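You operate a simulated robot arm through the tools that you are given. There is no shell and no other tool. Be economical: measure what you need, move in short steps, check, and stop when the job is done.

You are at the controls of a simulated two-armed robot. One attempt, no reset.

TASK
Measure oil into the jug up to the 100 mark.
Fine: bottle and jug stand on the middle bench; hold the bottle as you turn its cap; it ends capped where it stood. Set down upright: oil bottle.

It is judged by the outcome, as a careful person would: the job done as asked, and still so three seconds after it is handed in. It fails if anything else is knocked over, pushed out of place, dropped, spilled or broken. Lids that push on must go on centred and level and be pressed home; caps that screw on are set level and turned clockwise until they are tight.

THE ROBOT
Two 7-joint arms with two-finger parallel grippers on one trunk, on a base that drives. Base frame: it is fixed to the floor where the robot stands at the start and does not move with it; the origin is under the middle of the robot, x ahead of it, y to its left, z up; the surface under the hand at the start is at about z = 0.8. Lengths are in m, angles in degrees, forces in N, time in s.
The left shoulder is at the start at [0.062, 0.194, 1.179], the right one opposite. With the tool pointing down near the work surface each hand reaches from about 0.16 to 0.7 m from the robot's upright axis, wherever it stands, measured 20 degrees to its own side. Places, roughly: middle bench [0.7, -0.2, 0.8]. Payload 1.57 kg a hand.
The TCP of each hand is the grasp point between the finger pads, 0.03 m short of the fingertips. In the tool frame z runs along the fingers and y along their closing line. Largest opening 0.11 m; finger width 0.024, thickness 0.012; the body of the gripper, 0.048 by 0.112 m, starts 0.078 m behind the TCP.
Orientation is told as [roll, pitch, yaw] about the base's x, y, z axes, in that order, counted from this pose: with the fingers straight down and closing along the base's y, the tool's x points along the base's -x, its y along +y and its z along -z.

THE INTERFACE
- The arms move only by the tool servo_tool. It takes "left_commands", "right_commands" or both (then of equal length, played together; a hand with none holds still); each is a list of rows, each a list of 6 numbers: the shift along the tool's x, y, z in cm, then the turn, a rotation vector about the tool's x, y, z in degrees. In form: [[x, y, z, ax, ay, az], ...]. A call has 1 to 10 rows; each row shifts and turns the commanded pose from where the row before left it, along the tool's axes as they then stand. "left_gripper" and "right_gripper" are, for a hand that has rows, the opening, from 0 (shut) to 1 (fully open), set as the call begins (left out, the last holds). Each row takes 0.2 s and may step no farther than 0.05 m and 8.6 degrees from the row before; otherwise, or with a gripper value out of range, the whole call is refused. A pose out of reach is approached as far as the arm can. The call stops where the force on the tool passes 90 N (or 10 N more than at its start, if that is more) or the arm is blocked; 0.2 s more then pass. Each finger travels about 0.072 m/s and halts on what it meets, pressing with about 43 N; the grip force reading is that of the motor and also rises with nothing between the fingers. The clock runs only during rows and for 0.2 s after the last one: add rows that do not move to give the fingers time. The reply holds the time, the measured pose of the TCP, the force on the tool along the base axes, the opening and the grip force, in the units named above and with some noise, with the torque about the TCP (base axes, N m) and any sound that the robot's microphone picked up.
- Cameras (640 x 400 px; columns grow to the right, rows downward): "scene" is now at [0.0862, -0.0255, 1.7417]; the picture's right is [-0.41, -0.91, -0.00], its down [-0.83, 0.38, -0.40] and it looks along [0.37, -0.16, -0.92] (base axes); focal length 269 px, centre (320, 200). "left" rides on the left gripper at [0.07, -0.016, -0.141] in its tool frame; the picture's right is [0.23, 0.97, 0.00], its down [-0.85, 0.20, -0.48] and it looks along [-0.47, 0.11, 0.88] (tool axes); focal length 222 px, centre (320, 200). "right" rides on the right gripper at [0.07, 0.016, -0.141] in its tool frame; the picture's right is [-0.23, 0.97, 0.00], its down [-0.85, -0.20, -0.48] and it looks along [-0.47, -0.11, 0.88] (tool axes); focal length 222 px, centre (320, 200).
- grab_frame(camera): a new picture of that camera. It takes no simulated time.
- move_column(by): slides the trunk up (or, below 0, down) by that many m; the arms and the scene camera ride with it, the base frame stays. It gives what a move gives, with no picture.
- roll_base(legs): drives the robot by 1 to 6 legs, each [ahead, left, turn to the left] in m, m and degrees, along the robot's own axes; the way and the turn of a leg run together, so that a leg with both is an arc; at most 1.5 m and 180 degrees a leg. The arms and the cameras ride along, it lands a little off, and it stops where it bumps. It gives what a move gives.
- pan_tilt(pan, tilt): turns the head with the scene camera to pan (to the left, within 86 degrees either way) and tilt (down, from -29 to 69), counted from straight ahead of the robot. It gives what a move gives.
- point_at(camera, pixels): for up to 12 pixels [column, row] of the newest picture of that camera ("zoom" is the newest enlarged one), the place [x, y, z] in the base frame of the surface seen there, good to about 0.002 m. It takes no simulated time.
- enlarge(camera, box): a new picture of the part [left, top, right, bottom] of that camera's present view, enlarged. It takes no simulated time.
- job_done(): hands the job in; it is judged then, once.

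Go step by step. Measure first, check grasps and placings, and put right what went wrong. The budget is 80 turns and 58 pictures, counting those below and the enlarged ones. Unless the task says otherwise, let go and move clear before handing in, and close with one line.

The tools are called after "Call:" by a JSON object that holds its "api" and its "payload". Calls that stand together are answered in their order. servo_tool: Moves the arms, as the interface text tells. Its arguments: {"type":"object","properties":{"left_commands":{"type":"array","items":{"type":"array","items":{"type":"number"}}},"left_gripper":{"type":"number"},"right_commands":{"type":"array","items":{"type":"array","items":{"type":"number"}}},"right_gripper":{"type":"number"}},"required":[]} The other tools are called the same way: move_column (by) slides the trunk up or down; roll_base (legs) drives the base; pan_tilt (pan, tilt) turns the head that bears the scene camera; grab_frame (camera) takes a picture; point_at (camera, pixels) gives the place of the surface under pixels of a picture; enlarge (camera, box) takes an enlarged picture of a part of a camera's view; job_done () hands the job in.

At the start:

```text
clock: 0.0
left_tcp_pos: [0.4491, -0.0441, 1.199]
left_ee_rot: [0.1, 0.1, 0.0]
left_force: [-0.3, -0.4, 0.3]
left_ft_torque: [0.04, -0.02, 0.01]
left_grip_width: 0.11
left_grip_force: 0.1
right_tcp_pos: [0.3261, -0.3145, 1.2399]
right_ee_rot: [0.1, 0.2, 0.0]
right_force: [0.1, 0.2, -0.3]
right_ft_torque: [-0.01, -0.03, 0.01]
right_grip_width: 0.1099
right_grip_force: 0.0
trunk travel left (down, up): [-0.775, 0.215]
robot x, y, heading: [0.0032, -0.0019, 0.2]
head pan, tilt: [-24.3, 66.1]
```

scene: 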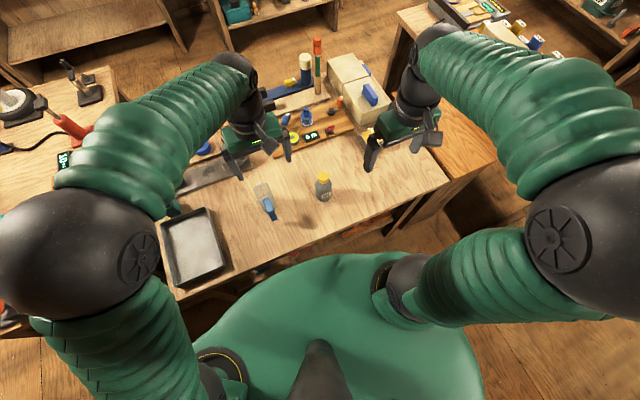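
right: 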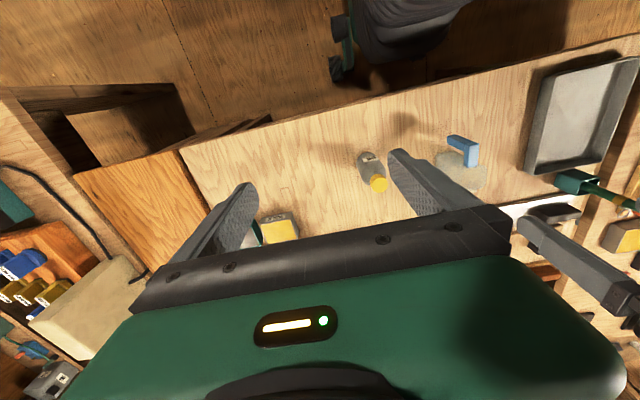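
left: 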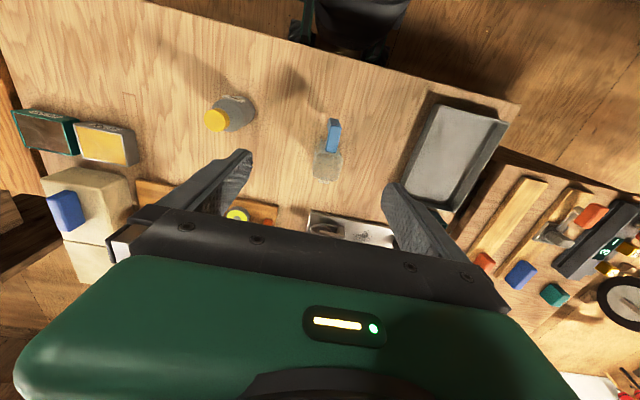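

The scene shows the bottle with its yellow cap near (323,187) and the jug with its blue handle near (266,200). I'll enlarge that area and measure.

Call:
{"api": "enlarge", "payload": {"camera": "scene", "box": [220, 150, 380, 250]}}

Call:
{"api": "point_at", "payload": {"camera": "scene", "pixels": [[323, 177], [323, 190], [323, 200], [262, 187], [268, 205], [271, 215], [300, 200], [345, 205]]}}

```text
4.00 times, centred on (300, 200) of scene
```

zoom: 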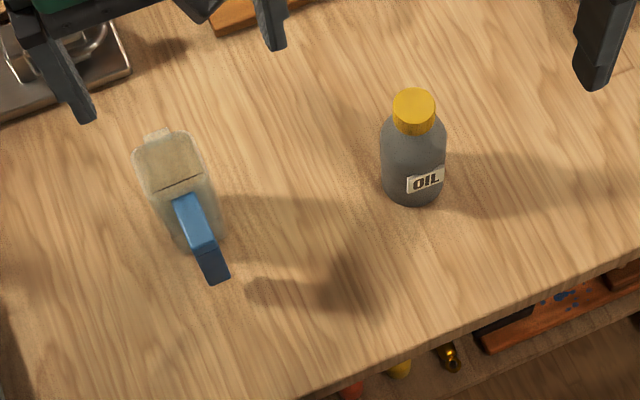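

```text
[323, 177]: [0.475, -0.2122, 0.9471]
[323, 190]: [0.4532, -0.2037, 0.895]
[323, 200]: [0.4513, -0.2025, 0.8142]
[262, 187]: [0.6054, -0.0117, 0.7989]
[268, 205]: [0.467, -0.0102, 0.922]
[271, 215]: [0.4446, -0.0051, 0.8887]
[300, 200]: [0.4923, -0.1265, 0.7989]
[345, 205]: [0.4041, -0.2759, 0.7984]
```

The zoom shows the bottle's cap at (413,105) and the jug with its handle at (200,235) and spout at (157,137). I'll measure details on both.

Call:
{"api": "point_at", "payload": {"camera": "zoom", "pixels": [[413, 105], [395, 105], [433, 105], [413, 91], [382, 165], [445, 155], [413, 203], [158, 132], [136, 155], [193, 140], [182, 198], [215, 278]]}}

Call:
{"api": "point_at", "payload": {"camera": "zoom", "pixels": [[180, 184], [150, 185], [205, 175], [200, 235], [180, 245], [413, 130], [413, 118], [160, 165], [200, 250], [190, 200], [413, 145], [226, 275]]}}

Call:
{"api": "enlarge", "payload": {"camera": "left", "box": [180, 80, 380, 205]}}

```text
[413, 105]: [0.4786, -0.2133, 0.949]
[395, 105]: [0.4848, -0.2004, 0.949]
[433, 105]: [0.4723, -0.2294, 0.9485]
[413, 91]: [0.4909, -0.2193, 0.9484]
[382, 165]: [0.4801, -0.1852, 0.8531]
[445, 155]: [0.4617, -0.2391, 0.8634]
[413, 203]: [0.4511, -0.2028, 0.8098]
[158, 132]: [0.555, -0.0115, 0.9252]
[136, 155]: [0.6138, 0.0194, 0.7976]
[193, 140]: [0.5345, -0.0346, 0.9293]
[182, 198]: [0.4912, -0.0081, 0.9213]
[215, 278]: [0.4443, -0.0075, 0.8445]
```

```text
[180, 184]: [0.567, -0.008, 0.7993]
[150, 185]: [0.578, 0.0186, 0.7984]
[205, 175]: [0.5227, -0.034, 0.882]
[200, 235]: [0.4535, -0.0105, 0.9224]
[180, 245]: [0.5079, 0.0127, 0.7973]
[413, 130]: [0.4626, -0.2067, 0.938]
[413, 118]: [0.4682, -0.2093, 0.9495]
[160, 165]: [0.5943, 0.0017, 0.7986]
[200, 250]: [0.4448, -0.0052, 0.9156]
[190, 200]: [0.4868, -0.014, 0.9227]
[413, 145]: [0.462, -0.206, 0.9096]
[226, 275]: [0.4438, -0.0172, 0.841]
```

```text
3.20 times, centred on (280, 142) of left
```

zoom: 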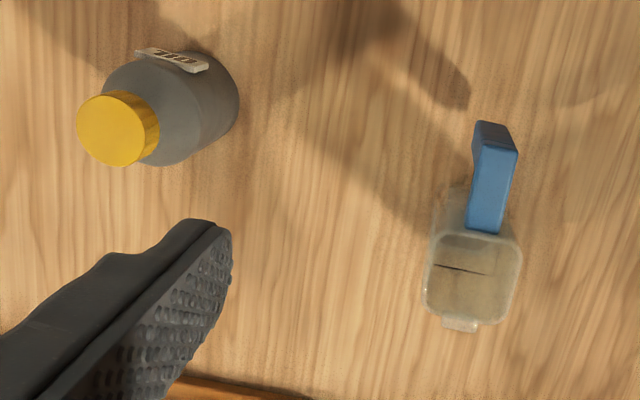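

The cap centre is about (0.478,-0.213), with its top at 0.949. The jug opening is centred near (0.522,-0.01), with its rim at about 0.928. I'll shift the base so both lie ahead with room for a horizontal right-hand grip, then look.

Call:
{"api": "roll_base", "payload": {"legs": [[-0.1, -0.1, 0]]}}

Call:
{"api": "pan_tilt", "payload": {"pan": 0, "tilt": 55}}

Call:
{"api": "grab_frame", "payload": {"camera": "scene"}}

```text
clock: 1.3
left_tcp_pos: [0.3505, -0.1175, 1.1986]
left_ee_rot: [-0.9, 0.2, 0.2]
left_force: [0.2, 0.5, -0.2]
left_ft_torque: [-0.08, -0.03, 0.01]
left_grip_width: 0.1099
left_grip_force: 0.1
right_tcp_pos: [0.2271, -0.3877, 1.2456]
right_ee_rot: [-0.9, 0.1, 0.2]
right_force: [0.1, 0.4, -0.3]
right_ft_torque: [-0.09, -0.02, 0.03]
right_grip_width: 0.1097
right_grip_force: 0.0
trunk travel left (down, up): [-0.775, 0.215]
robot x, y, heading: [-0.0998, -0.0993, 0.2]
head pan, tilt: [-24.3, 66.1]
```

```text
clock: 2.2
left_tcp_pos: [0.347, -0.1254, 1.2017]
left_ee_rot: [-0.5, -0.1, 0.1]
left_force: [-0.1, 0.4, -0.1]
left_ft_torque: [-0.09, 0.02, 0.01]
left_grip_width: 0.11
left_grip_force: 0.1
right_tcp_pos: [0.2236, -0.3958, 1.2444]
right_ee_rot: [-0.5, -0.1, 0.2]
right_force: [-0.3, 1.1, -0.5]
right_ft_torque: [-0.08, 0.01, 0.01]
right_grip_width: 0.1097
right_grip_force: 0.0
trunk travel left (down, up): [-0.775, 0.215]
robot x, y, heading: [-0.0982, -0.0935, 0.1]
head pan, tilt: [0.0, 55.0]
```

```text
52 pictures are left
```

scene: 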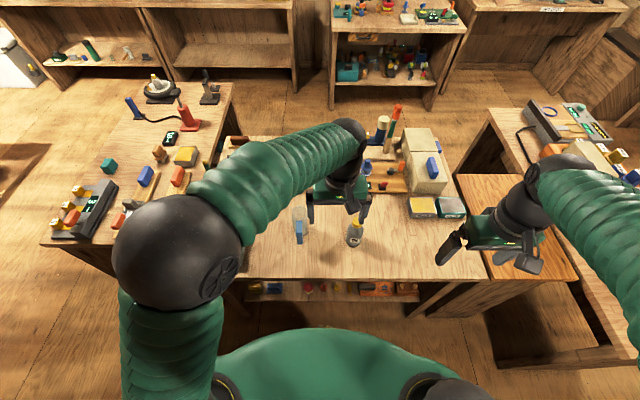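

The robot is back and to the right, and the left arm is now partly over the jug. I'll move the left hand aside to the left, and bring the right hand forward and pitch it so its fingers point forward and slightly down.

Call:
{"api": "servo_tool", "payload": {"left_commands": [[0, 4.5, 0, 0, 0, 0], [0, 4.5, 0, 0, 0, 0], [0, 4.5, 0, 0, 0, 0], [0, 4.5, 0, 0, 0, 0], [0, 0, 0, 0, 0, 0], [0, 0, 0, 0, 0, 0], [0, 0, 0, 0, 0, 0], [0, 0, 0, 0, 0, 0], [0, 0, 0, 0, 0, 0], [0, 0, 0, 0, 0, 0]], "right_commands": [[-4, 0, 2, 0, 0, 0], [-4, 0, 2, 0, 0, 0], [-2, 0, 3, 0, -8.1, 0], [-1, 0, 3, 0, -8.1, 0], [0, 0, 2, 0, -8.1, 0], [0, 0, 0, 0, -8.1, 0], [0, 0, 0, 0, -8.1, 0], [0, 0, 0, 0, -8.1, 0], [0, 0, 0, 0, -8.1, 0], [0, 0, 0, 0, -8.1, 0]]}}

Call:
{"api": "enlarge", "payload": {"camera": "scene", "box": [260, 190, 400, 290]}}

```text
clock: 4.4
left_tcp_pos: [0.3483, 0.035, 1.1992]
left_ee_rot: [0.4, 0.1, 0.1]
left_force: [0.0, 0.2, -0.4]
left_ft_torque: [0.0, 0.0, -0.01]
left_grip_width: 0.1099
left_grip_force: 0.0
right_tcp_pos: [0.3768, -0.4244, 1.115]
right_ee_rot: [4.3, -60.7, -2.4]
right_force: [0.6, -0.4, 0.6]
right_ft_torque: [0.02, 0.05, -0.01]
right_grip_width: 0.1102
right_grip_force: 0.0
right hand out of reach, approached as far as the arm can: row 7, 8, 9, 10
trunk travel left (down, up): [-0.775, 0.215]
robot x, y, heading: [-0.1029, -0.0981, 0.3]
head pan, tilt: [0.0, 55.0]
```

```text
4.00 times, centred on (330, 240) of scene
```

zoom: 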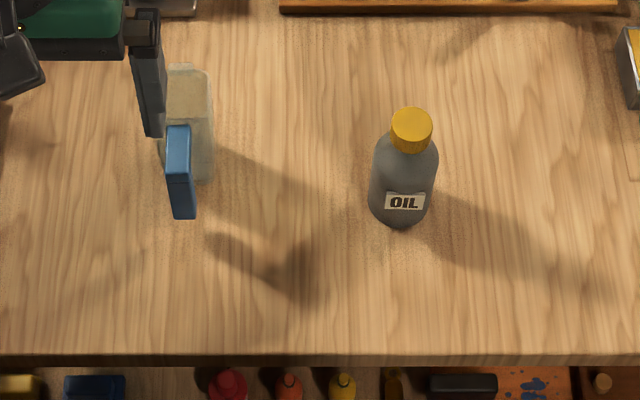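

The right hand reached pitch -61° with its wrist near a limit, and both objects are in clear view. I'll lower the trunk so the near-horizontal grip is easier, and read the bench edge at zoom (400,355).

Call:
{"api": "point_at", "payload": {"camera": "zoom", "pixels": [[400, 352], [411, 128], [405, 225], [180, 128], [180, 150], [185, 67], [190, 110], [184, 215]]}}

Call:
{"api": "move_column", "payload": {"by": -0.15}}

```text
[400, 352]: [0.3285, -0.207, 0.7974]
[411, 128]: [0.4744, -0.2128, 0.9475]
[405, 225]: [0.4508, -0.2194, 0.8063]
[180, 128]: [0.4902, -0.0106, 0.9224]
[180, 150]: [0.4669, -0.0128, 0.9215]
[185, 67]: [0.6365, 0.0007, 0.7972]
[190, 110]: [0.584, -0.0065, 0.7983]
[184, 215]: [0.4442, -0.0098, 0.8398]
```

```text
clock: 6.2
left_tcp_pos: [0.3474, 0.0395, 1.0505]
left_ee_rot: [0.1, 0.0, 0.1]
left_force: [0.8, 0.7, -0.2]
left_ft_torque: [0.01, 0.0, 0.02]
left_grip_width: 0.1101
left_grip_force: 0.0
right_tcp_pos: [0.3747, -0.4199, 0.968]
right_ee_rot: [3.9, -60.6, -2.2]
right_force: [-0.7, 0.8, -0.8]
right_ft_torque: [-0.01, 0.0, 0.03]
right_grip_width: 0.1102
right_grip_force: 0.1
trunk travel left (down, up): [-0.625, 0.365]
robot x, y, heading: [-0.1, -0.0985, 0.2]
head pan, tilt: [0.0, 55.0]
```

The bench edge is at x = 0.33 and the bottle axis at about (0.477,-0.213). I'll bring the right hand in front of the bottle, short of touching it.

Call:
{"api": "servo_tool", "payload": {"right_commands": [[1.65, 3.45, 0.8, 0, 0, 0], [1.65, 3.45, 0.8, 0, 0, 0], [1.65, 3.45, 0.8, 0, 0, 0], [1.65, 3.45, 0.8, 0, 0, 0], [1.65, 3.45, 0.8, 0, 0, 0], [1.65, 3.45, 0.8, 0, 0, 0], [0, 0, 0, 0, 0, 0]]}}

Call:
{"api": "grab_frame", "payload": {"camera": "right"}}

```text
clock: 7.8
left_tcp_pos: [0.3456, 0.0415, 1.0506]
left_ee_rot: [0.0, 0.0, 0.2]
left_force: [0.6, -0.6, 0.8]
left_ft_torque: [0.02, 0.03, 0.02]
left_grip_width: 0.11
left_grip_force: 0.1
right_tcp_pos: [0.3778, -0.3378, 0.8866]
right_ee_rot: [4.7, -60.5, -2.1]
right_force: [1.0, -0.2, -0.8]
right_ft_torque: [-0.01, 0.01, 0.05]
right_grip_width: 0.1101
right_grip_force: 0.1
right hand out of reach, approached as far as the arm can: row 1, 2, 3, 4, 5, 6
trunk travel left (down, up): [-0.625, 0.365]
robot x, y, heading: [-0.1015, -0.0968, 0.1]
head pan, tilt: [0.0, 55.0]
```

```text
50 pictures are left
```

right: 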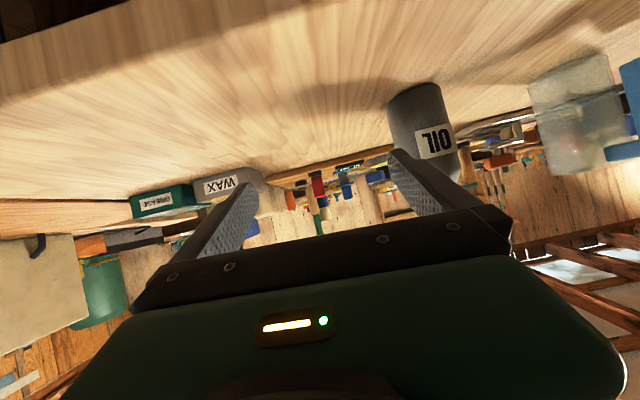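

The right arm is folded too tightly with its fingers pointing forward. I'll swing the hand around so it comes at the bottle from the right side, with fingers pointing left, which gives the arm more room.

Call:
{"api": "servo_tool", "payload": {"right_commands": [[0, -4, -1, 0, 0, 0], [0, -4, -1, 0, 0, 0], [0, 0, 0, -7.4, 0, -4.1], [0, 0, 0, -7.4, 0, -4.1], [0, 0, 0, -7.4, 0, -4.1], [0, 0, 0, -7.4, 0, -4.1], [0, 0, 0, -7.4, 0, -4.1], [0, 0, 0, -7.4, 0, -4.1], [0, 0, 0, -7.4, 0, -4.1], [0, 0, 0, -7.4, 0, -4.1]]}}

Call:
{"api": "grab_frame", "payload": {"camera": "scene"}}

```text
clock: 10.0
left_tcp_pos: [0.3469, 0.0409, 1.0508]
left_ee_rot: [0.1, 0.0, 0.2]
left_force: [-0.4, -0.4, -0.4]
left_ft_torque: [0.03, 0.02, 0.0]
left_grip_width: 0.1101
left_grip_force: 0.0
right_tcp_pos: [0.3621, -0.42, 0.8915]
right_ee_rot: [2.3, -62.7, 67.1]
right_force: [0.5, 0.0, -0.1]
right_ft_torque: [-0.01, 0.0, -0.01]
right_grip_width: 0.1102
right_grip_force: 0.1
trunk travel left (down, up): [-0.625, 0.365]
robot x, y, heading: [-0.1015, -0.0981, 0.1]
head pan, tilt: [0.0, 55.0]
```

```text
49 pictures are left
```

scene: 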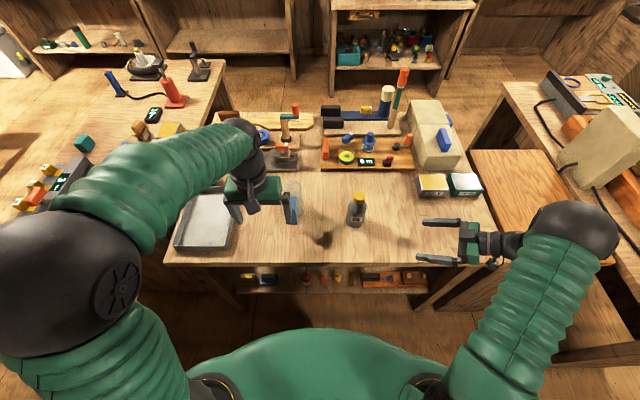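

The right arm now has room and its fingers point left. I'll finish the yaw to 90° and move to a pre-grasp beside the bottle.

Call:
{"api": "servo_tool", "payload": {"right_commands": [[0, 0, 0, -6.0, -1.7, -3.5], [0, 0, 0, -6.0, -1.7, -3.5], [0, 0, 0, -6.0, -1.7, -3.5], [-0.11, -2.9, 2.4, 0, 0, 0], [-0.11, -2.9, 2.4, 0, 0, 0], [-0.11, -2.9, 2.4, 0, 0, 0], [-0.11, -2.9, 2.4, 0, 0, 0], [0, 0, 0, 0, 0, 0]]}}

Call:
{"api": "grab_frame", "payload": {"camera": "right"}}

```text
clock: 11.8
left_tcp_pos: [0.3466, 0.0414, 1.0508]
left_ee_rot: [0.1, 0.0, 0.3]
left_force: [-0.4, 0.2, -0.3]
left_ft_torque: [0.0, 0.01, 0.04]
left_grip_width: 0.1098
left_grip_force: 0.0
right_tcp_pos: [0.4801, -0.3263, 0.8622]
right_ee_rot: [-2.7, -67.8, 92.3]
right_force: [-0.5, -0.1, -0.3]
right_ft_torque: [0.0, -0.01, -0.03]
right_grip_width: 0.1098
right_grip_force: 0.0
trunk travel left (down, up): [-0.625, 0.365]
robot x, y, heading: [-0.0993, -0.1002, 0.0]
head pan, tilt: [0.0, 55.0]
```

```text
48 pictures are left
```

right: 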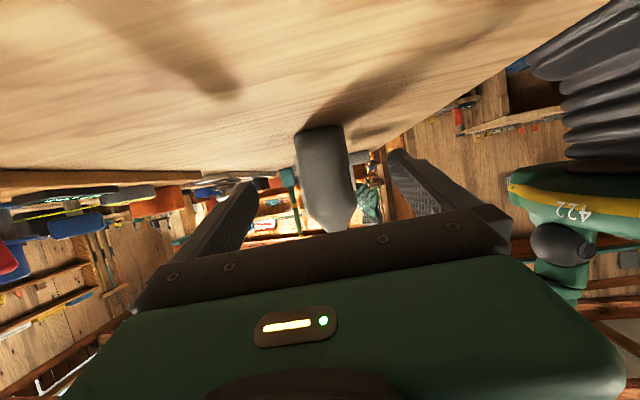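

The bottle sits centred between the fingers (column 325 between 245 and 395). I'll advance horizontally until the TCP is on the bottle axis.

Call:
{"api": "servo_tool", "payload": {"right_commands": [[-0.93, 0.07, 2.62, 0, 0, 0], [-0.93, 0.07, 2.62, 0, 0, 0], [-0.93, 0.07, 2.62, 0, 0, 0], [-0.93, 0.07, 2.62, 0, 0, 0], [0, 0, 0, 0, 0, 0]]}}

Call:
{"api": "enlarge", "payload": {"camera": "scene", "box": [280, 160, 440, 260]}}

```text
clock: 13.0
left_tcp_pos: [0.346, 0.0415, 1.0512]
left_ee_rot: [0.1, 0.0, 0.3]
left_force: [0.5, -0.7, 0.2]
left_ft_torque: [-0.01, -0.01, 0.0]
left_grip_width: 0.11
left_grip_force: 0.1
right_tcp_pos: [0.4771, -0.2163, 0.8572]
right_ee_rot: [-2.6, -67.8, 92.2]
right_force: [0.0, 0.0, 0.3]
right_ft_torque: [0.04, 0.0, -0.01]
right_grip_width: 0.1098
right_grip_force: 0.0
trunk travel left (down, up): [-0.625, 0.365]
robot x, y, heading: [-0.0984, -0.1, 0.2]
head pan, tilt: [0.0, 55.0]
```

```text
4.00 times, centred on (360, 210) of scene
```

zoom: 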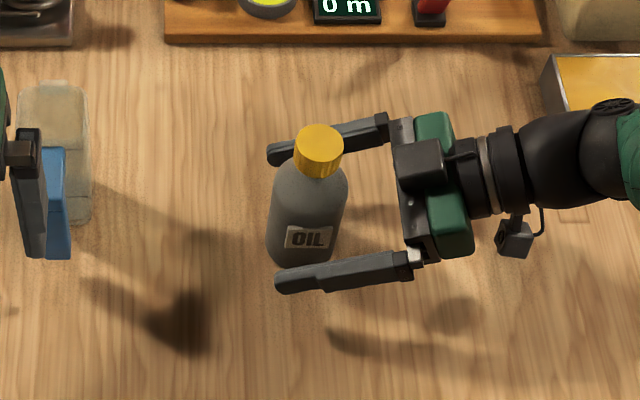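

The fingers straddle the bottle body evenly. I'll close the right hand and bring the left hand over the cap.

Call:
{"api": "servo_tool", "payload": {"right_commands": [[0, 0, 0, 0, 0, 0], [0, 0, 0, 0, 0, 0], [0, 0, 0, 0, 0, 0], [0, 0, 0, 0, 0, 0], [0, 0, 0, 0, 0, 0], [0, 0, 0, 0, 0, 0], [0, 0, 0, 0, 0, 0], [0, 0, 0, 0, 0, 0], [0, 0, 0, 0, 0, 0], [0, 0, 0, 0, 0, 0]], "right_gripper": 0, "left_commands": [[-1.87, -3.64, 0, 0, 0, 0], [-1.87, -3.64, 0, 0, 0, 0], [-1.87, -3.64, 0, 0, 0, 0], [-1.87, -3.64, 0, 0, 0, 0], [-1.87, -3.64, 0, 0, 0, 0], [-1.87, -3.64, 0, 0, 0, 0], [-1.87, -3.64, 0, 0, 0, 0], [0, 0, 0, 0, 0, 8.5], [0, 0, 0, 0, 0, 8.5], [0, 0, 0, 0, 0, 8.5]], "left_gripper": 0.6}}

Call:
{"api": "grab_frame", "payload": {"camera": "left"}}

Call:
{"api": "grab_frame", "payload": {"camera": "scene"}}

```text
clock: 15.2
left_tcp_pos: [0.478, -0.2132, 1.0492]
left_ee_rot: [0.1, 0.1, -25.3]
left_force: [0.6, -0.9, -0.6]
left_ft_torque: [0.0, -0.01, -0.01]
left_grip_width: 0.0662
left_grip_force: 0.1
left hand out of reach, approached as far as the arm can: row 7
right_tcp_pos: [0.4762, -0.2177, 0.858]
right_ee_rot: [-2.7, -67.8, 92.1]
right_force: [-0.1, 0.0, 0.2]
right_ft_torque: [0.02, 0.05, -0.03]
right_grip_width: 0.0571
right_grip_force: 43.0
trunk travel left (down, up): [-0.625, 0.365]
robot x, y, heading: [-0.0981, -0.0993, 0.2]
head pan, tilt: [0.0, 55.0]
```

```text
46 pictures are left
```

left: 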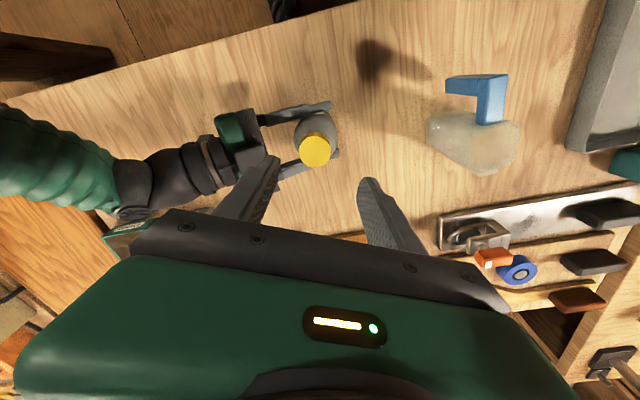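

```text
45 pictures are left
```

scene: 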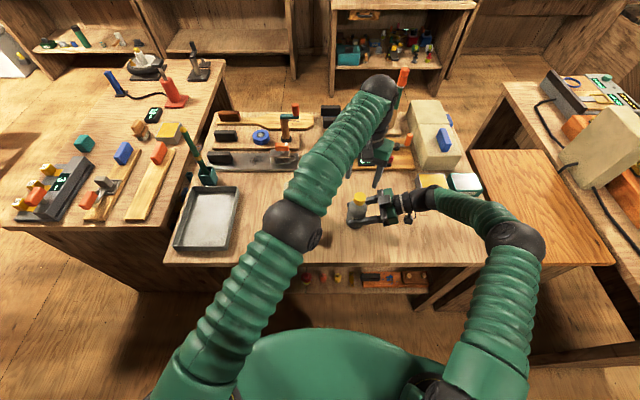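

The bottle is firmly gripped (0.057 m) but the left arm is close to its reach limit here. I'll lift the bottle 4 cm, bring it nearer the middle, and have the left hand follow and pre-rotate for unscrewing.

Call:
{"api": "servo_tool", "payload": {"right_commands": [[-3.7, 0, -1.5, 0, 0, 0], [-0.69, 1.87, 1.7, 0, 0, 0], [-0.69, 1.87, 1.7, 0, 0, 0], [-0.69, 1.87, 1.7, 0, 0, 0], [0, 0, 0, 0, 0, 0], [0, 0, 0, 0, 0, 0], [0, 0, 0, 0, 0, 0], [0, 0, 0, 0, 0, 0], [0, 0, 0, 0, 0, 0], [0, 0, 0, 0, 0, 0]], "left_commands": [[0, 0, -2, 0, 0, 0], [2.43, 0.8, 0, 0, 0, 0], [2.43, 0.8, 0, 0, 0, 0], [2.43, 0.8, 0, 0, 0, 0], [0, 0, 0, 0, 0, 8.5], [0, 0, 0, 0, 0, 8.5], [0, 0, 0, 0, 0, 8.5], [0, 0, 0, 0, 0, 8.5], [0, 0, 0, 0, 0, 8.5], [0, 0, 0, 0, 0, 8.5]]}}

Call:
{"api": "grab_frame", "payload": {"camera": "left"}}

```text
clock: 17.4
left_tcp_pos: [0.4727, -0.1904, 1.09]
left_ee_rot: [-0.1, 0.1, -76.4]
left_force: [-0.8, 0.4, 0.2]
left_ft_torque: [0.0, 0.03, 0.0]
left_grip_width: 0.0656
left_grip_force: 0.0
left hand out of reach, approached as far as the arm can: row 1, 2, 3, 4
right_tcp_pos: [0.42, -0.162, 0.8966]
right_ee_rot: [-2.6, -67.8, 92.1]
right_force: [0.3, 0.3, -1.6]
right_ft_torque: [0.01, 0.0, 0.01]
right_grip_width: 0.0567
right_grip_force: 43.1
trunk travel left (down, up): [-0.625, 0.365]
robot x, y, heading: [-0.0986, -0.0965, 0.1]
head pan, tilt: [0.0, 55.0]
```

```text
44 pictures are left
```

left: 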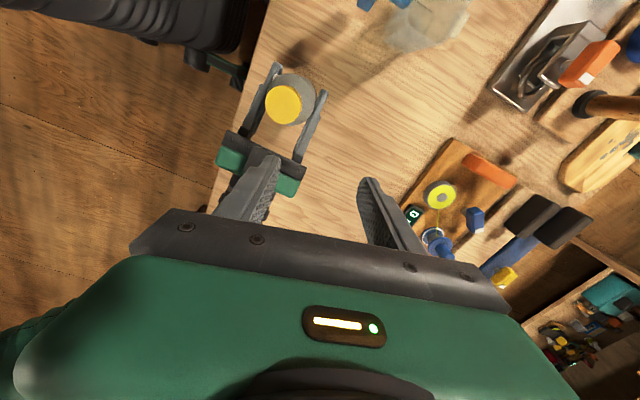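

The left hand lags at (0.473,-0.190), while the cap is now at about (0.42,-0.157,0.988). I'll step the left hand toward it and see how it responds.

Call:
{"api": "servo_tool", "payload": {"left_commands": [[2.2, -2.2, 1.0, 0, 0, 0], [2.2, -2.2, 1.0, 0, 0, 0], [0, 0, 0, 0, 0, 0]]}}

```text
clock: 18.2
left_tcp_pos: [0.4738, -0.1902, 1.0884]
left_ee_rot: [-0.1, 0.2, -76.4]
left_force: [0.3, 0.3, -0.3]
left_ft_torque: [0.0, 0.02, -0.03]
left_grip_width: 0.066
left_grip_force: 0.0
left hand out of reach, approached as far as the arm can: row 1, 2
right_tcp_pos: [0.4202, -0.1635, 0.8971]
right_ee_rot: [-2.6, -67.8, 92.1]
right_force: [-0.2, 0.2, -3.5]
right_ft_torque: [0.01, -0.03, 0.04]
right_grip_width: 0.0567
right_grip_force: 42.7
trunk travel left (down, up): [-0.625, 0.365]
robot x, y, heading: [-0.1024, -0.0995, 0.1]
head pan, tilt: [0.0, 55.0]
```

The left arm does not move at all, so it is likely too high relative to the lowered shoulder. I'll raise the trunk back by 0.15 and then bring both hands down.

Call:
{"api": "move_column", "payload": {"by": 0.15}}

Call:
{"api": "servo_tool", "payload": {"right_commands": [[2.78, 0, 1.1, 0, 0, 0], [2.78, 0, 1.1, 0, 0, 0], [2.78, 0, 1.1, 0, 0, 0], [2.78, 0, 1.1, 0, 0, 0], [0, 0, 0, 0, 0, 0], [0, 0, 0, 0, 0, 0]], "left_commands": [[0, 0, 3, 0, 0, 0], [0, 0, 3, 0, 0, 0], [0, 0, 3, 0, 0, 0], [0, 0, 3, 0, 0, 0], [0, 0, 0, 0, 0, 0], [0, 0, 0, 0, 0, 0]]}}

```text
clock: 19.9
left_tcp_pos: [0.4746, -0.1906, 1.2396]
left_ee_rot: [-0.1, 0.2, -76.3]
left_force: [0.5, -0.7, -0.4]
left_ft_torque: [0.0, -0.04, 0.03]
left_grip_width: 0.0658
left_grip_force: 0.0
right_tcp_pos: [0.4187, -0.163, 1.0466]
right_ee_rot: [-2.5, -67.8, 92.1]
right_force: [0.1, -0.2, -2.3]
right_ft_torque: [-0.01, 0.02, 0.03]
right_grip_width: 0.0568
right_grip_force: 43.4
trunk travel left (down, up): [-0.775, 0.215]
robot x, y, heading: [-0.1009, -0.0974, 0.0]
head pan, tilt: [0.0, 55.0]
```

```text
clock: 21.3
left_tcp_pos: [0.497, -0.202, 1.1266]
left_ee_rot: [-0.3, 0.4, -76.1]
left_force: [-0.3, -0.5, 0.3]
left_ft_torque: [-0.02, 0.03, 0.0]
left_grip_width: 0.0661
left_grip_force: 0.0
left hand out of reach, approached as far as the arm can: row 1, 2, 3, 4
right_tcp_pos: [0.4196, -0.1641, 0.9273]
right_ee_rot: [-2.6, -67.8, 92.3]
right_force: [0.1, -0.1, -2.0]
right_ft_torque: [0.03, 0.02, 0.04]
right_grip_width: 0.0567
right_grip_force: 42.6
trunk travel left (down, up): [-0.775, 0.215]
robot x, y, heading: [-0.1001, -0.0979, 0.2]
head pan, tilt: [0.0, 55.0]
```

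The left hand still drifts outward, so a joint is at its limit, probably from the yaw. I'll rotate it back toward yaw 0 and see if it frees up.

Call:
{"api": "servo_tool", "payload": {"left_commands": [[0, 0, 0, 0, 0, -8.5], [0, 0, 0, 0, 0, -8.5], [0, 0, 0, 0, 0, -8.5], [0, 0, 0, 0, 0, -8.5], [0, 0, 0, 0, 0, -8.5], [0, 0, 0, 0, 0, -8.5], [0, 0, 0, 0, 0, -8.5], [0, 0, 0, 0, 0, -8.5], [0, 0, 0, 0, 0, -8.5], [0, 0, 0, 0, 0, 0]]}}

Call:
{"api": "grab_frame", "payload": {"camera": "scene"}}

```text
clock: 23.5
left_tcp_pos: [0.4991, -0.2024, 1.125]
left_ee_rot: [0.2, 0.2, 0.6]
left_force: [1.0, -0.1, 1.0]
left_ft_torque: [0.0, 0.01, 0.0]
left_grip_width: 0.066
left_grip_force: 0.0
right_tcp_pos: [0.4195, -0.1659, 0.928]
right_ee_rot: [-2.6, -67.8, 92.1]
right_force: [0.2, 0.5, -2.2]
right_ft_torque: [-0.02, 0.0, 0.02]
right_grip_width: 0.0567
right_grip_force: 43.1
trunk travel left (down, up): [-0.775, 0.215]
robot x, y, heading: [-0.1006, -0.1017, 0.1]
head pan, tilt: [0.0, 55.0]
```

```text
43 pictures are left
```

scene: 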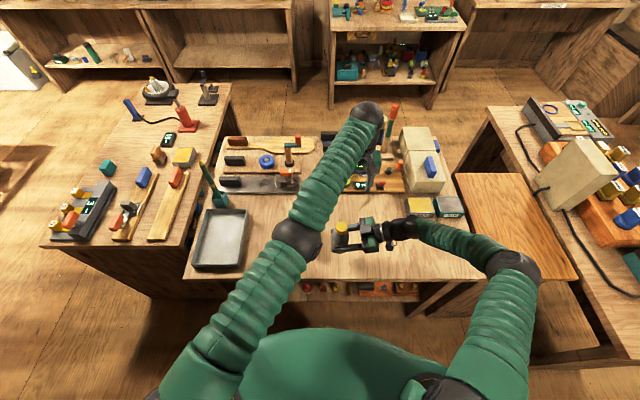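

Rotation in place was reachable. Now I'll try moving toward above the cap at yaw 0.

Call:
{"api": "servo_tool", "payload": {"left_commands": [[2.6, 1.4, -1, 0, 0, 0], [2.6, 1.4, 0, 0, 0, 0], [2.6, 1.4, 0, 0, 0, 0], [0, 0, 0, 0, 0, 0]]}}

```text
clock: 24.5
left_tcp_pos: [0.4968, -0.2017, 1.1418]
left_ee_rot: [0.2, 0.2, 0.4]
left_force: [-0.5, 0.4, 0.3]
left_ft_torque: [0.0, 0.02, 0.0]
left_grip_width: 0.0662
left_grip_force: 0.0
left hand out of reach, approached as far as the arm can: row 1, 2, 3
right_tcp_pos: [0.4201, -0.1646, 0.9266]
right_ee_rot: [-2.6, -67.7, 92.1]
right_force: [0.0, 0.4, -3.8]
right_ft_torque: [0.01, 0.0, -0.04]
right_grip_width: 0.0567
right_grip_force: 43.1
trunk travel left (down, up): [-0.775, 0.215]
robot x, y, heading: [-0.1012, -0.0963, 0.2]
head pan, tilt: [0.0, 55.0]
```

The left hand will not move inward from here. I'll back out along the path it came by, up and then left and back.

Call:
{"api": "servo_tool", "payload": {"left_commands": [[0, 0, -3, 0, 0, 0], [0, 0, -3, 0, 0, 0], [0, 4, 0, 0, 0, 0], [0, 4, 0, 0, 0, 0], [0, 4, 0, 0, 0, 0], [2, 3, 0, 0, 0, 0], [2, 3, 0, 0, 0, 0], [0, 0, 0, 0, 0, 0]]}}

```text
clock: 26.3
left_tcp_pos: [0.4451, -0.0186, 1.1992]
left_ee_rot: [0.1, 0.1, 0.2]
left_force: [-0.2, -0.3, 0.8]
left_ft_torque: [0.02, 0.03, 0.03]
left_grip_width: 0.0657
left_grip_force: 0.0
left hand out of reach, approached as far as the arm can: row 1, 2
right_tcp_pos: [0.42, -0.1644, 0.9271]
right_ee_rot: [-2.6, -67.8, 91.9]
right_force: [0.1, -0.1, -3.5]
right_ft_torque: [0.0, -0.03, 0.0]
right_grip_width: 0.0567
right_grip_force: 42.8
trunk travel left (down, up): [-0.775, 0.215]
robot x, y, heading: [-0.101, -0.0947, 0.1]
head pan, tilt: [0.0, 55.0]
```

Moving left frees the arm; it just cannot cross far to the right. I'll bring the bottle to about (0.36,-0.09), clear of the jug, and the left hand above it.

Call:
{"api": "servo_tool", "payload": {"right_commands": [[-0.93, 2, 2.32, 0, 0, 0], [-0.93, 2, 2.32, 0, 0, 0], [-0.93, 2, 2.32, 0, 0, 0], [0, 0, 0, 0, 0, 0], [0, 0, 0, 0, 0, 0], [0, 0, 0, 0, 0, 0], [0, 0, 0, 0, 0, 0]], "left_commands": [[0, 0, 0, 0, 0, 0], [0, 0, 0, 0, 0, 0], [2.12, -1.65, 2.5, 0, 0, 0], [2.12, -1.65, 2.5, 0, 0, 0], [2.12, -1.65, 2.5, 0, 0, 0], [2.12, -1.65, 2.5, 0, 0, 0], [0, 0, 0, 0, 0, 0]]}}

Call:
{"api": "grab_frame", "payload": {"camera": "left"}}

```text
clock: 27.9
left_tcp_pos: [0.361, -0.0843, 1.0989]
left_ee_rot: [0.0, 0.1, 0.2]
left_force: [-0.4, 0.0, 0.0]
left_ft_torque: [-0.04, 0.0, 0.01]
left_grip_width: 0.066
left_grip_force: 0.1
right_tcp_pos: [0.3598, -0.0909, 0.9263]
right_ee_rot: [-2.6, -67.8, 92.2]
right_force: [-0.4, 0.5, -3.0]
right_ft_torque: [0.03, 0.04, -0.01]
right_grip_width: 0.0566
right_grip_force: 43.2
trunk travel left (down, up): [-0.775, 0.215]
robot x, y, heading: [-0.0983, -0.0966, 0.1]
head pan, tilt: [0.0, 55.0]
```

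```text
42 pictures are left
```

left: 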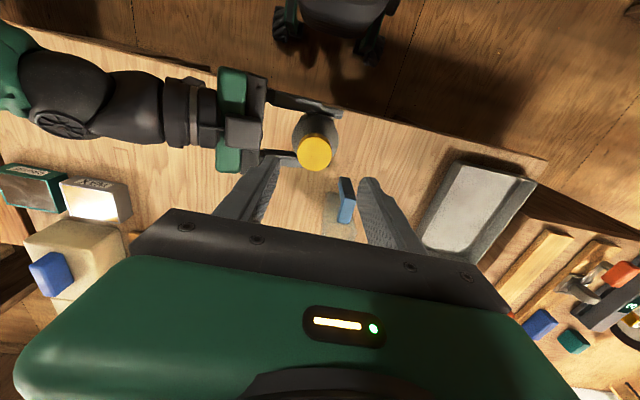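

Both hands arrived with no reach warning, and the cap is at left pixel (314,153). I'll measure it.

Call:
{"api": "point_at", "payload": {"camera": "left", "pixels": [[314, 153], [300, 153], [329, 153], [314, 140], [314, 166]]}}

Call:
{"api": "servo_tool", "payload": {"left_commands": [[0, 0, 0, 0, 0, 8.5], [0, 0, 0, 0, 0, 8.5], [0, 0, 0, 0, 0, 8.5], [0, 0, 0, 0, 0, 8.5], [0, 0, 0, 0, 0, 8.5], [0, 0, 0, 0, 0, 8.5], [0, 0, 0, 0, 0, 8.5], [0, 0, 0, 0, 0, 8.5], [0, 0, 0, 0, 0, 8.5], [0, 0, 0, 0, 0, 8.5]]}}

```text
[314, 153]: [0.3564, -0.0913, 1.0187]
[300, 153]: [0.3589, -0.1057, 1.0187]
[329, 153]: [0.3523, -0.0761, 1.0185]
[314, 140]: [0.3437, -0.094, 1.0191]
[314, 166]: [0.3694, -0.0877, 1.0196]
```

```text
clock: 30.1
left_tcp_pos: [0.3581, -0.0833, 1.0988]
left_ee_rot: [0.0, 0.1, -84.9]
left_force: [-0.4, 0.4, 0.2]
left_ft_torque: [0.0, -0.02, 0.01]
left_grip_width: 0.0661
left_grip_force: 0.1
right_tcp_pos: [0.3594, -0.0892, 0.9261]
right_ee_rot: [-2.6, -67.8, 92.0]
right_force: [0.4, 0.0, -2.7]
right_ft_torque: [0.0, 0.03, 0.0]
right_grip_width: 0.0569
right_grip_force: 43.0
trunk travel left (down, up): [-0.775, 0.215]
robot x, y, heading: [-0.1013, -0.0978, -0.1]
head pan, tilt: [0.0, 55.0]
```

The cap centre is (0.357,-0.091) with its top at 1.019, and the left hand yawed to -85° freely. I'll centre the hand and descend onto the cap.

Call:
{"api": "servo_tool", "payload": {"left_commands": [[-0.65, -0.2, 0, 0, 0, 0], [0, 0, 2.4, 0, 0, 0], [0, 0, 2.4, 0, 0, 0], [0, 0, 2.3, 0, 0, 0], [0, 0, 0, 0, 0, 0]]}}

Call:
{"api": "enlarge", "payload": {"camera": "scene", "box": [260, 170, 420, 270]}}

Call:
{"api": "grab_frame", "payload": {"camera": "left"}}

```text
clock: 31.3
left_tcp_pos: [0.3571, -0.0909, 1.0263]
left_ee_rot: [0.1, 0.1, -84.8]
left_force: [-0.1, 0.6, 0.0]
left_ft_torque: [0.03, -0.02, 0.03]
left_grip_width: 0.0659
left_grip_force: 0.1
right_tcp_pos: [0.36, -0.0897, 0.9267]
right_ee_rot: [-2.6, -67.9, 92.3]
right_force: [0.5, 0.9, -1.8]
right_ft_torque: [0.01, -0.01, 0.02]
right_grip_width: 0.057
right_grip_force: 43.2
trunk travel left (down, up): [-0.775, 0.215]
robot x, y, heading: [-0.1015, -0.1013, 0.2]
head pan, tilt: [0.0, 55.0]
```

```text
4.00 times, centred on (340, 220) of scene
```

zoom: 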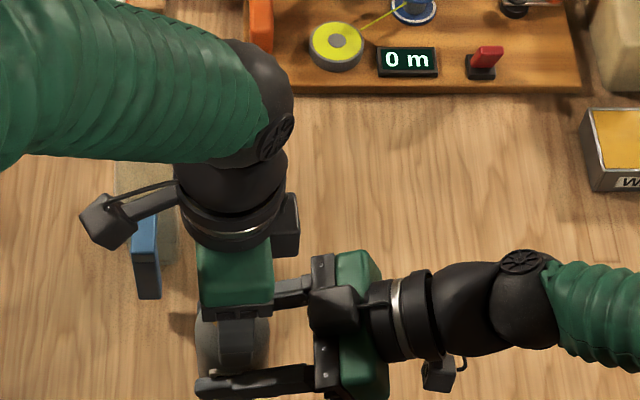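

```text
40 pictures are left
```

left: 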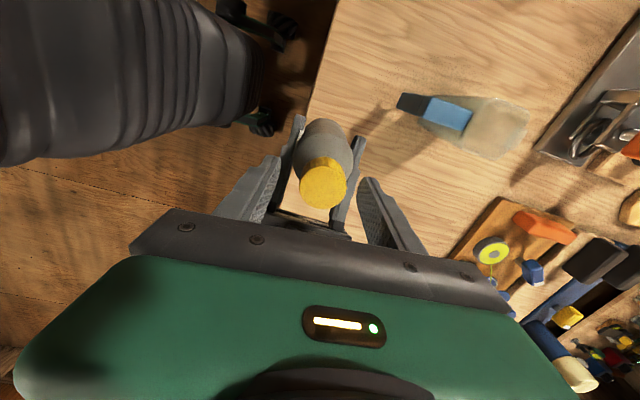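

The cap (left pixel 323,183) sits centred between the fingers. I'll close on it and turn counter-clockwise.

Call:
{"api": "servo_tool", "payload": {"left_commands": [[0, 0, 0, 0, 0, 0], [0, 0, 0, 0, 0, 0], [0, 0, 0, 0, 0, 0], [0, 0, 0, 0, 0, -8.5], [0, 0, 0, 0, 0, -8.5], [0, 0, 0, 0, 0, -8.5], [0, 0, 0, 0, 0, -8.5], [0, 0, 0, 0, 0, -8.5], [0, 0, 0, 0, 0, -8.5], [0, 0, 0, 0, 0, 0]], "left_gripper": 0}}

```text
clock: 33.5
left_tcp_pos: [0.3584, -0.0905, 1.0279]
left_ee_rot: [0.1, 0.0, -33.6]
left_force: [11.8, -0.8, -0.3]
left_ft_torque: [-0.1, -0.54, 0.02]
left_grip_width: 0.0331
left_grip_force: 40.8
right_tcp_pos: [0.3598, -0.0904, 0.9268]
right_ee_rot: [-2.6, -67.8, 92.2]
right_force: [-12.2, -0.8, -2.4]
right_ft_torque: [0.09, -0.64, -0.06]
right_grip_width: 0.0566
right_grip_force: 43.1
trunk travel left (down, up): [-0.775, 0.215]
robot x, y, heading: [-0.0999, -0.0988, 0.3]
head pan, tilt: [0.0, 55.0]
```

Cap gripped (33 mm) and turned 51° with little torque; there is an 12 N side load, so I'll shift +x by 2 mm and keep turning.

Call:
{"api": "servo_tool", "payload": {"left_commands": [[-0.12, 0.08, 0, 0, 0, -8.5], [0, 0, 0, 0, 0, -8.5], [0, 0, 0, 0, 0, -8.5], [0, 0, 0, 0, 0, -8.5], [0, 0, 0, 0, 0, -8.5], [0, 0, 0, 0, 0, -8.5], [0, 0, 0, 0, 0, -8.5], [0, 0, 0, 0, 0, -8.5], [0, 0, 0, 0, 0, -8.5], [0, 0, 0, 0, 0, -8.5]]}}

Call:
{"api": "grab_frame", "payload": {"camera": "left"}}

```text
clock: 35.7
left_tcp_pos: [0.3649, -0.0786, 1.0352]
left_ee_rot: [-0.4, 0.4, 53.3]
left_force: [-23.5, -23.3, -14.0]
left_ft_torque: [-1.36, 0.81, -0.02]
left_grip_width: 0.0332
left_grip_force: 41.7
right_tcp_pos: [0.3626, -0.089, 0.9301]
right_ee_rot: [-2.7, -67.9, 92.1]
right_force: [23.5, 24.1, 11.3]
right_ft_torque: [-1.06, 1.51, -0.15]
right_grip_width: 0.0584
right_grip_force: 42.8
trunk travel left (down, up): [-0.775, 0.215]
robot x, y, heading: [-0.1022, -0.0957, 0.3]
head pan, tilt: [0.0, 55.0]
```

```text
39 pictures are left
```

left: 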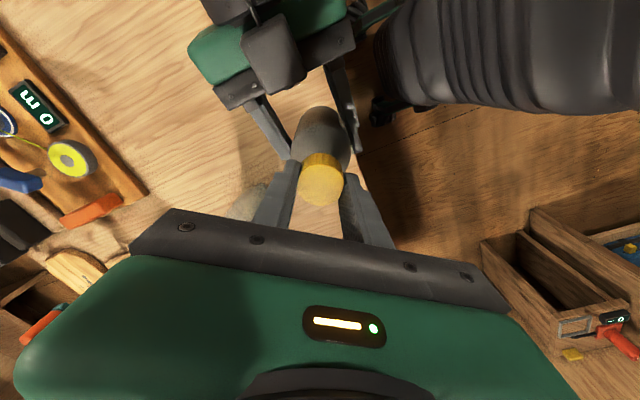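

The left hand has drifted 7 mm up and about 12 mm in y, with 25 N side loads. Something is deflecting it, so I'll look before doing more.

Call:
{"api": "grab_frame", "payload": {"camera": "scene"}}

Call:
{"api": "servo_tool", "payload": {"left_commands": [[0, 0, 0, 0, 0, 0], [0, 0, 0, 0, 0, 0]]}}

```text
38 pictures are left
```

scene: 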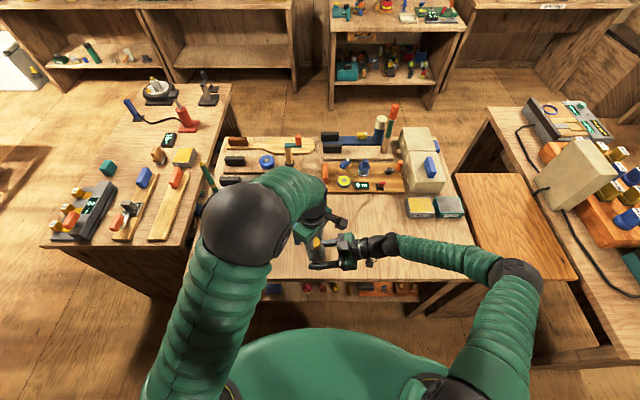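

```text
clock: 36.3
left_tcp_pos: [0.3668, -0.0781, 1.0319]
left_ee_rot: [-0.3, 0.1, 53.4]
left_force: [-26.3, -24.7, -4.7]
left_ft_torque: [-1.4, 0.9, 0.0]
left_grip_width: 0.033
left_grip_force: 41.4
right_tcp_pos: [0.3597, -0.0907, 0.9274]
right_ee_rot: [-2.7, -67.8, 92.1]
right_force: [25.8, 23.1, 2.5]
right_ft_torque: [-1.06, 1.73, -0.16]
right_grip_width: 0.0585
right_grip_force: 42.9
trunk travel left (down, up): [-0.775, 0.215]
robot x, y, heading: [-0.1002, -0.097, -0.2]
head pan, tilt: [0.0, 55.0]
```

The cap is being pulled by (+x,+y), i.e. along the tool's -x. I'll shift 0.7 cm along tool x to relieve the load and re-read.

Call:
{"api": "servo_tool", "payload": {"left_commands": [[0.4, 0, 0, 0, 0, 0], [0.4, 0.05, 0, 0, 0, 0], [0, 0, 0, 0, 0, 0]]}}

```text
clock: 37.1
left_tcp_pos: [0.3648, -0.0742, 1.0279]
left_ee_rot: [-0.3, 0.0, 54.6]
left_force: [-12.7, -25.1, 4.2]
left_ft_torque: [-1.59, 0.3, 0.04]
left_grip_width: 0.0333
left_grip_force: 41.6
right_tcp_pos: [0.3587, -0.0903, 0.9252]
right_ee_rot: [-2.5, -67.8, 92.2]
right_force: [13.5, 25.1, -7.0]
right_ft_torque: [-1.11, 1.09, -0.14]
right_grip_width: 0.0586
right_grip_force: 43.2
trunk travel left (down, up): [-0.775, 0.215]
robot x, y, heading: [-0.1009, -0.1004, 0.1]
head pan, tilt: [0.0, 55.0]
```

The bottle may have pivoted in the right grip. I'll open the left fingers, raise the hand clear, and inspect.

Call:
{"api": "servo_tool", "payload": {"left_commands": [[0, 0, 0, 0, 0, 0], [0, 0, 0, 0, 0, 0], [0, 0, 0, 0, 0, 0], [0, 0, -3, 0, 0, 0], [0, 0, -3, 0, 0, 0], [0, 0, -3, 0, 0, 0], [0, 0, 0, 0, 0, 0]], "left_gripper": 0.6}}

Call:
{"api": "grab_frame", "payload": {"camera": "left"}}

Call:
{"api": "grab_frame", "payload": {"camera": "right"}}

```text
clock: 38.9
left_tcp_pos: [0.3655, -0.0663, 1.119]
left_ee_rot: [0.3, -0.5, 55.5]
left_force: [0.8, 1.1, -1.4]
left_ft_torque: [0.01, -0.03, 0.01]
left_grip_width: 0.066
left_grip_force: 0.0
right_tcp_pos: [0.3591, -0.09, 0.9277]
right_ee_rot: [-2.8, -67.8, 92.3]
right_force: [-0.5, -0.3, -2.5]
right_ft_torque: [-0.02, 0.02, -0.02]
right_grip_width: 0.0573
right_grip_force: 42.8
trunk travel left (down, up): [-0.775, 0.215]
robot x, y, heading: [-0.1029, -0.099, 0.1]
head pan, tilt: [0.0, 55.0]
stopped in row 7 (left hand): the arm was blocked; the commanded pose is now the measured one
```

```text
37 pictures are left
```

left: 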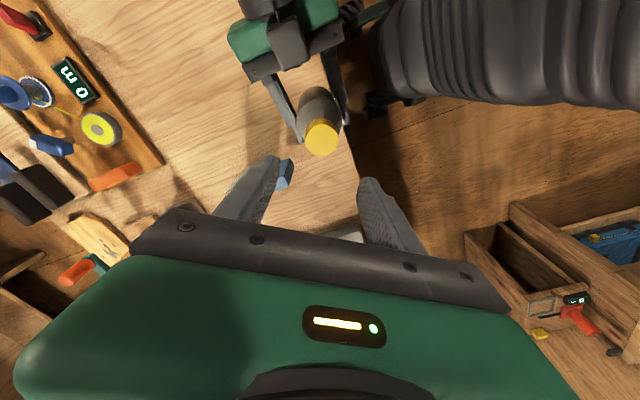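

```text
36 pictures are left
```

right: 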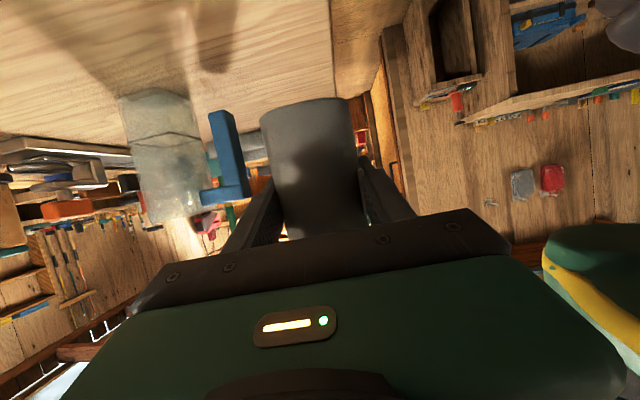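

The left arm reports it was blocked, so it is fouling the body at this yaw so near the robot. I'll measure the cap and bottle axis, then move further out to around (0.43,-0.10).

Call:
{"api": "point_at", "payload": {"camera": "left", "pixels": [[321, 138], [307, 138], [335, 138], [321, 125], [321, 150], [300, 110], [330, 90]]}}

Call:
{"api": "servo_tool", "payload": {"left_commands": [[0, 0, 0, 0, 0, 8.5], [0, 0, 0, 0, 0, 8.5], [0, 0, 0, 0, 0, 8.5], [0, 0, 0, 0, 0, 8.5], [0, 0, 0, 0, 0, 8.5], [0, 0, 0, 0, 0, 8.5], [0, 0, 0, 0, 0, 4], [-4, 0, -1, 0, 0, 0], [-3, -1, -1, 0, 0, 0], [0, 0, 0, 0, 0, 0]]}}

```text
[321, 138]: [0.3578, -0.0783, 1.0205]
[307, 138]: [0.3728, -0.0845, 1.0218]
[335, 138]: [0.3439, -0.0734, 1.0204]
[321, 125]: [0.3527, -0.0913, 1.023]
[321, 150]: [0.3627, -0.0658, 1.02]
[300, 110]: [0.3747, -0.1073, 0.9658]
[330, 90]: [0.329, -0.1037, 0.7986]
```

```text
clock: 41.1
left_tcp_pos: [0.4319, -0.0823, 1.1401]
left_ee_rot: [0.4, -0.1, -0.3]
left_force: [-0.2, 0.1, 1.2]
left_ft_torque: [-0.03, -0.01, 0.0]
left_grip_width: 0.0661
left_grip_force: 0.0
right_tcp_pos: [0.3576, -0.0902, 0.9283]
right_ee_rot: [-3.0, -67.8, 92.4]
right_force: [-0.1, 0.0, -2.5]
right_ft_torque: [0.01, -0.04, 0.01]
right_grip_width: 0.057
right_grip_force: 43.3
trunk travel left (down, up): [-0.775, 0.215]
robot x, y, heading: [-0.1031, -0.0988, 0.1]
head pan, tilt: [0.0, 55.0]
```

The cap is at (0.358,-0.0785) with its top sloping about 7°, so the bottle pivoted 7° toward +y in the grip, and the cap has risen about 2 mm. I'll rotate the right hand to bring the bottle upright and move it out to x = 0.43.

Call:
{"api": "servo_tool", "payload": {"right_commands": [[0, 0, 0, 0, -7.5, 0], [0.2, -3.6, -0.7, 0, 0, 0], [0.2, -3.6, -0.7, 0, 0, 0], [0, 0, 0, 0, 0, 0]]}}

Call:
{"api": "grab_frame", "payload": {"camera": "left"}}

Call:
{"api": "point_at", "payload": {"camera": "left", "pixels": [[317, 146], [317, 135], [317, 157], [305, 146], [329, 146], [317, 120]]}}

```text
clock: 42.1
left_tcp_pos: [0.4322, -0.082, 1.1404]
left_ee_rot: [0.4, 0.0, -0.3]
left_force: [0.0, 0.3, -0.3]
left_ft_torque: [0.01, 0.02, -0.01]
left_grip_width: 0.066
left_grip_force: 0.0
right_tcp_pos: [0.4322, -0.1052, 0.9292]
right_ee_rot: [-4.2, -75.2, 93.9]
right_force: [-0.4, -0.8, -2.1]
right_ft_torque: [-0.01, 0.01, 0.02]
right_grip_width: 0.0571
right_grip_force: 43.2
trunk travel left (down, up): [-0.775, 0.215]
robot x, y, heading: [-0.1025, -0.0991, -0.0]
head pan, tilt: [0.0, 55.0]
```

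```text
35 pictures are left
```

left: 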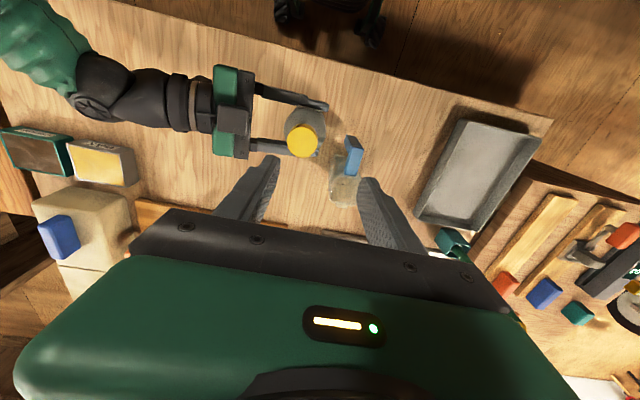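

```text
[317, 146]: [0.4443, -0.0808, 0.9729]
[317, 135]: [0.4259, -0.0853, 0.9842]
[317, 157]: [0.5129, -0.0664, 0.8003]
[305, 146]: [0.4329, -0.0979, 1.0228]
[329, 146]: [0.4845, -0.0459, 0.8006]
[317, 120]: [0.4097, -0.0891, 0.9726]
```

The cap is now at left pixel (302,140). I'll measure there and check its levelness.

Call:
{"api": "point_at", "payload": {"camera": "left", "pixels": [[302, 141], [290, 141], [314, 141], [302, 130], [302, 152]]}}

Call:
{"api": "servo_tool", "payload": {"left_commands": [[0, 0, 0, 0, 0, 8.5], [0, 0, 0, 0, 0, 8.5], [0, 0, 0, 0, 0, 8.5], [0, 0, 0, 0, 0, 8.5], [0, 0, 0, 0, 0, 8.5], [0, 0, 0, 0, 0, 8.5], [0, 0, 0, 0, 0, 8.5], [0, 0, 0, 0, 0, 8.5], [0, 0, 0, 0, 0, 8.5]]}}

```text
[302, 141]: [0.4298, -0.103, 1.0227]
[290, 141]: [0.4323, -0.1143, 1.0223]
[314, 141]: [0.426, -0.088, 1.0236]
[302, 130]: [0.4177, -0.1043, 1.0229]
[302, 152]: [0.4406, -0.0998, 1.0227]
```

```text
clock: 44.1
left_tcp_pos: [0.4332, -0.0807, 1.139]
left_ee_rot: [0.1, 0.3, -77.1]
left_force: [0.1, -0.3, 0.0]
left_ft_torque: [-0.05, 0.01, -0.02]
left_grip_width: 0.066
left_grip_force: 0.1
right_tcp_pos: [0.4315, -0.1034, 0.9285]
right_ee_rot: [-4.1, -75.4, 93.9]
right_force: [-0.7, -0.2, -2.2]
right_ft_torque: [0.02, 0.02, 0.02]
right_grip_width: 0.0568
right_grip_force: 43.3
trunk travel left (down, up): [-0.775, 0.215]
robot x, y, heading: [-0.101, -0.1007, -0.0]
head pan, tilt: [0.0, 55.0]
```

The bottle is upright again and the cap level at (0.430,-0.1025), top 1.023. I'll centre the left hand and descend.

Call:
{"api": "servo_tool", "payload": {"left_commands": [[-2.0, -0.77, 0, 0, 0, 0], [0, 0, 3.55, 0, 0, 0], [0, 0, 3.55, 0, 0, 0], [0, 0, 3.55, 0, 0, 0], [0, 0, 0, 0, 0, 0]]}}

```text
clock: 45.3
left_tcp_pos: [0.4309, -0.1016, 1.0297]
left_ee_rot: [0.1, 0.4, -76.8]
left_force: [0.0, -0.1, 1.1]
left_ft_torque: [0.02, -0.03, -0.01]
left_grip_width: 0.066
left_grip_force: 0.0
right_tcp_pos: [0.4319, -0.1031, 0.9294]
right_ee_rot: [-4.2, -75.3, 93.9]
right_force: [-0.3, 0.2, -1.7]
right_ft_torque: [0.0, 0.01, 0.01]
right_grip_width: 0.057
right_grip_force: 43.4
trunk travel left (down, up): [-0.775, 0.215]
robot x, y, heading: [-0.1022, -0.0985, 0.3]
head pan, tilt: [0.0, 55.0]
```

Well centred. I'll close and turn counter-clockwise about 60°, rising slightly.

Call:
{"api": "servo_tool", "payload": {"left_commands": [[0, 0, 0, 0, 0, 0], [0, 0, 0, 0, 0, 0], [0, 0, -0.01, 0, 0, -8.5], [0, 0, -0.01, 0, 0, -8.5], [0, 0, -0.01, 0, 0, -8.5], [0, 0, -0.01, 0, 0, -8.5], [0, 0, -0.01, 0, 0, -8.5], [0, 0, -0.01, 0, 0, -8.5], [0, 0, -0.01, 0, 0, -8.5], [0, 0, -0.01, 0, 0, -8.5]], "left_gripper": 0}}

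```text
clock: 47.5
left_tcp_pos: [0.4301, -0.1013, 1.0321]
left_ee_rot: [0.4, 0.2, -8.6]
left_force: [1.5, -3.2, -5.6]
left_ft_torque: [-0.22, -0.11, 0.02]
left_grip_width: 0.0333
left_grip_force: 41.3
right_tcp_pos: [0.4314, -0.1041, 0.929]
right_ee_rot: [-4.2, -75.3, 93.9]
right_force: [-1.7, 1.6, 3.1]
right_ft_torque: [-0.03, 0.01, 0.0]
right_grip_width: 0.0566
right_grip_force: 43.2
trunk travel left (down, up): [-0.775, 0.215]
robot x, y, heading: [-0.104, -0.0984, -0.2]
head pan, tilt: [0.0, 55.0]
```

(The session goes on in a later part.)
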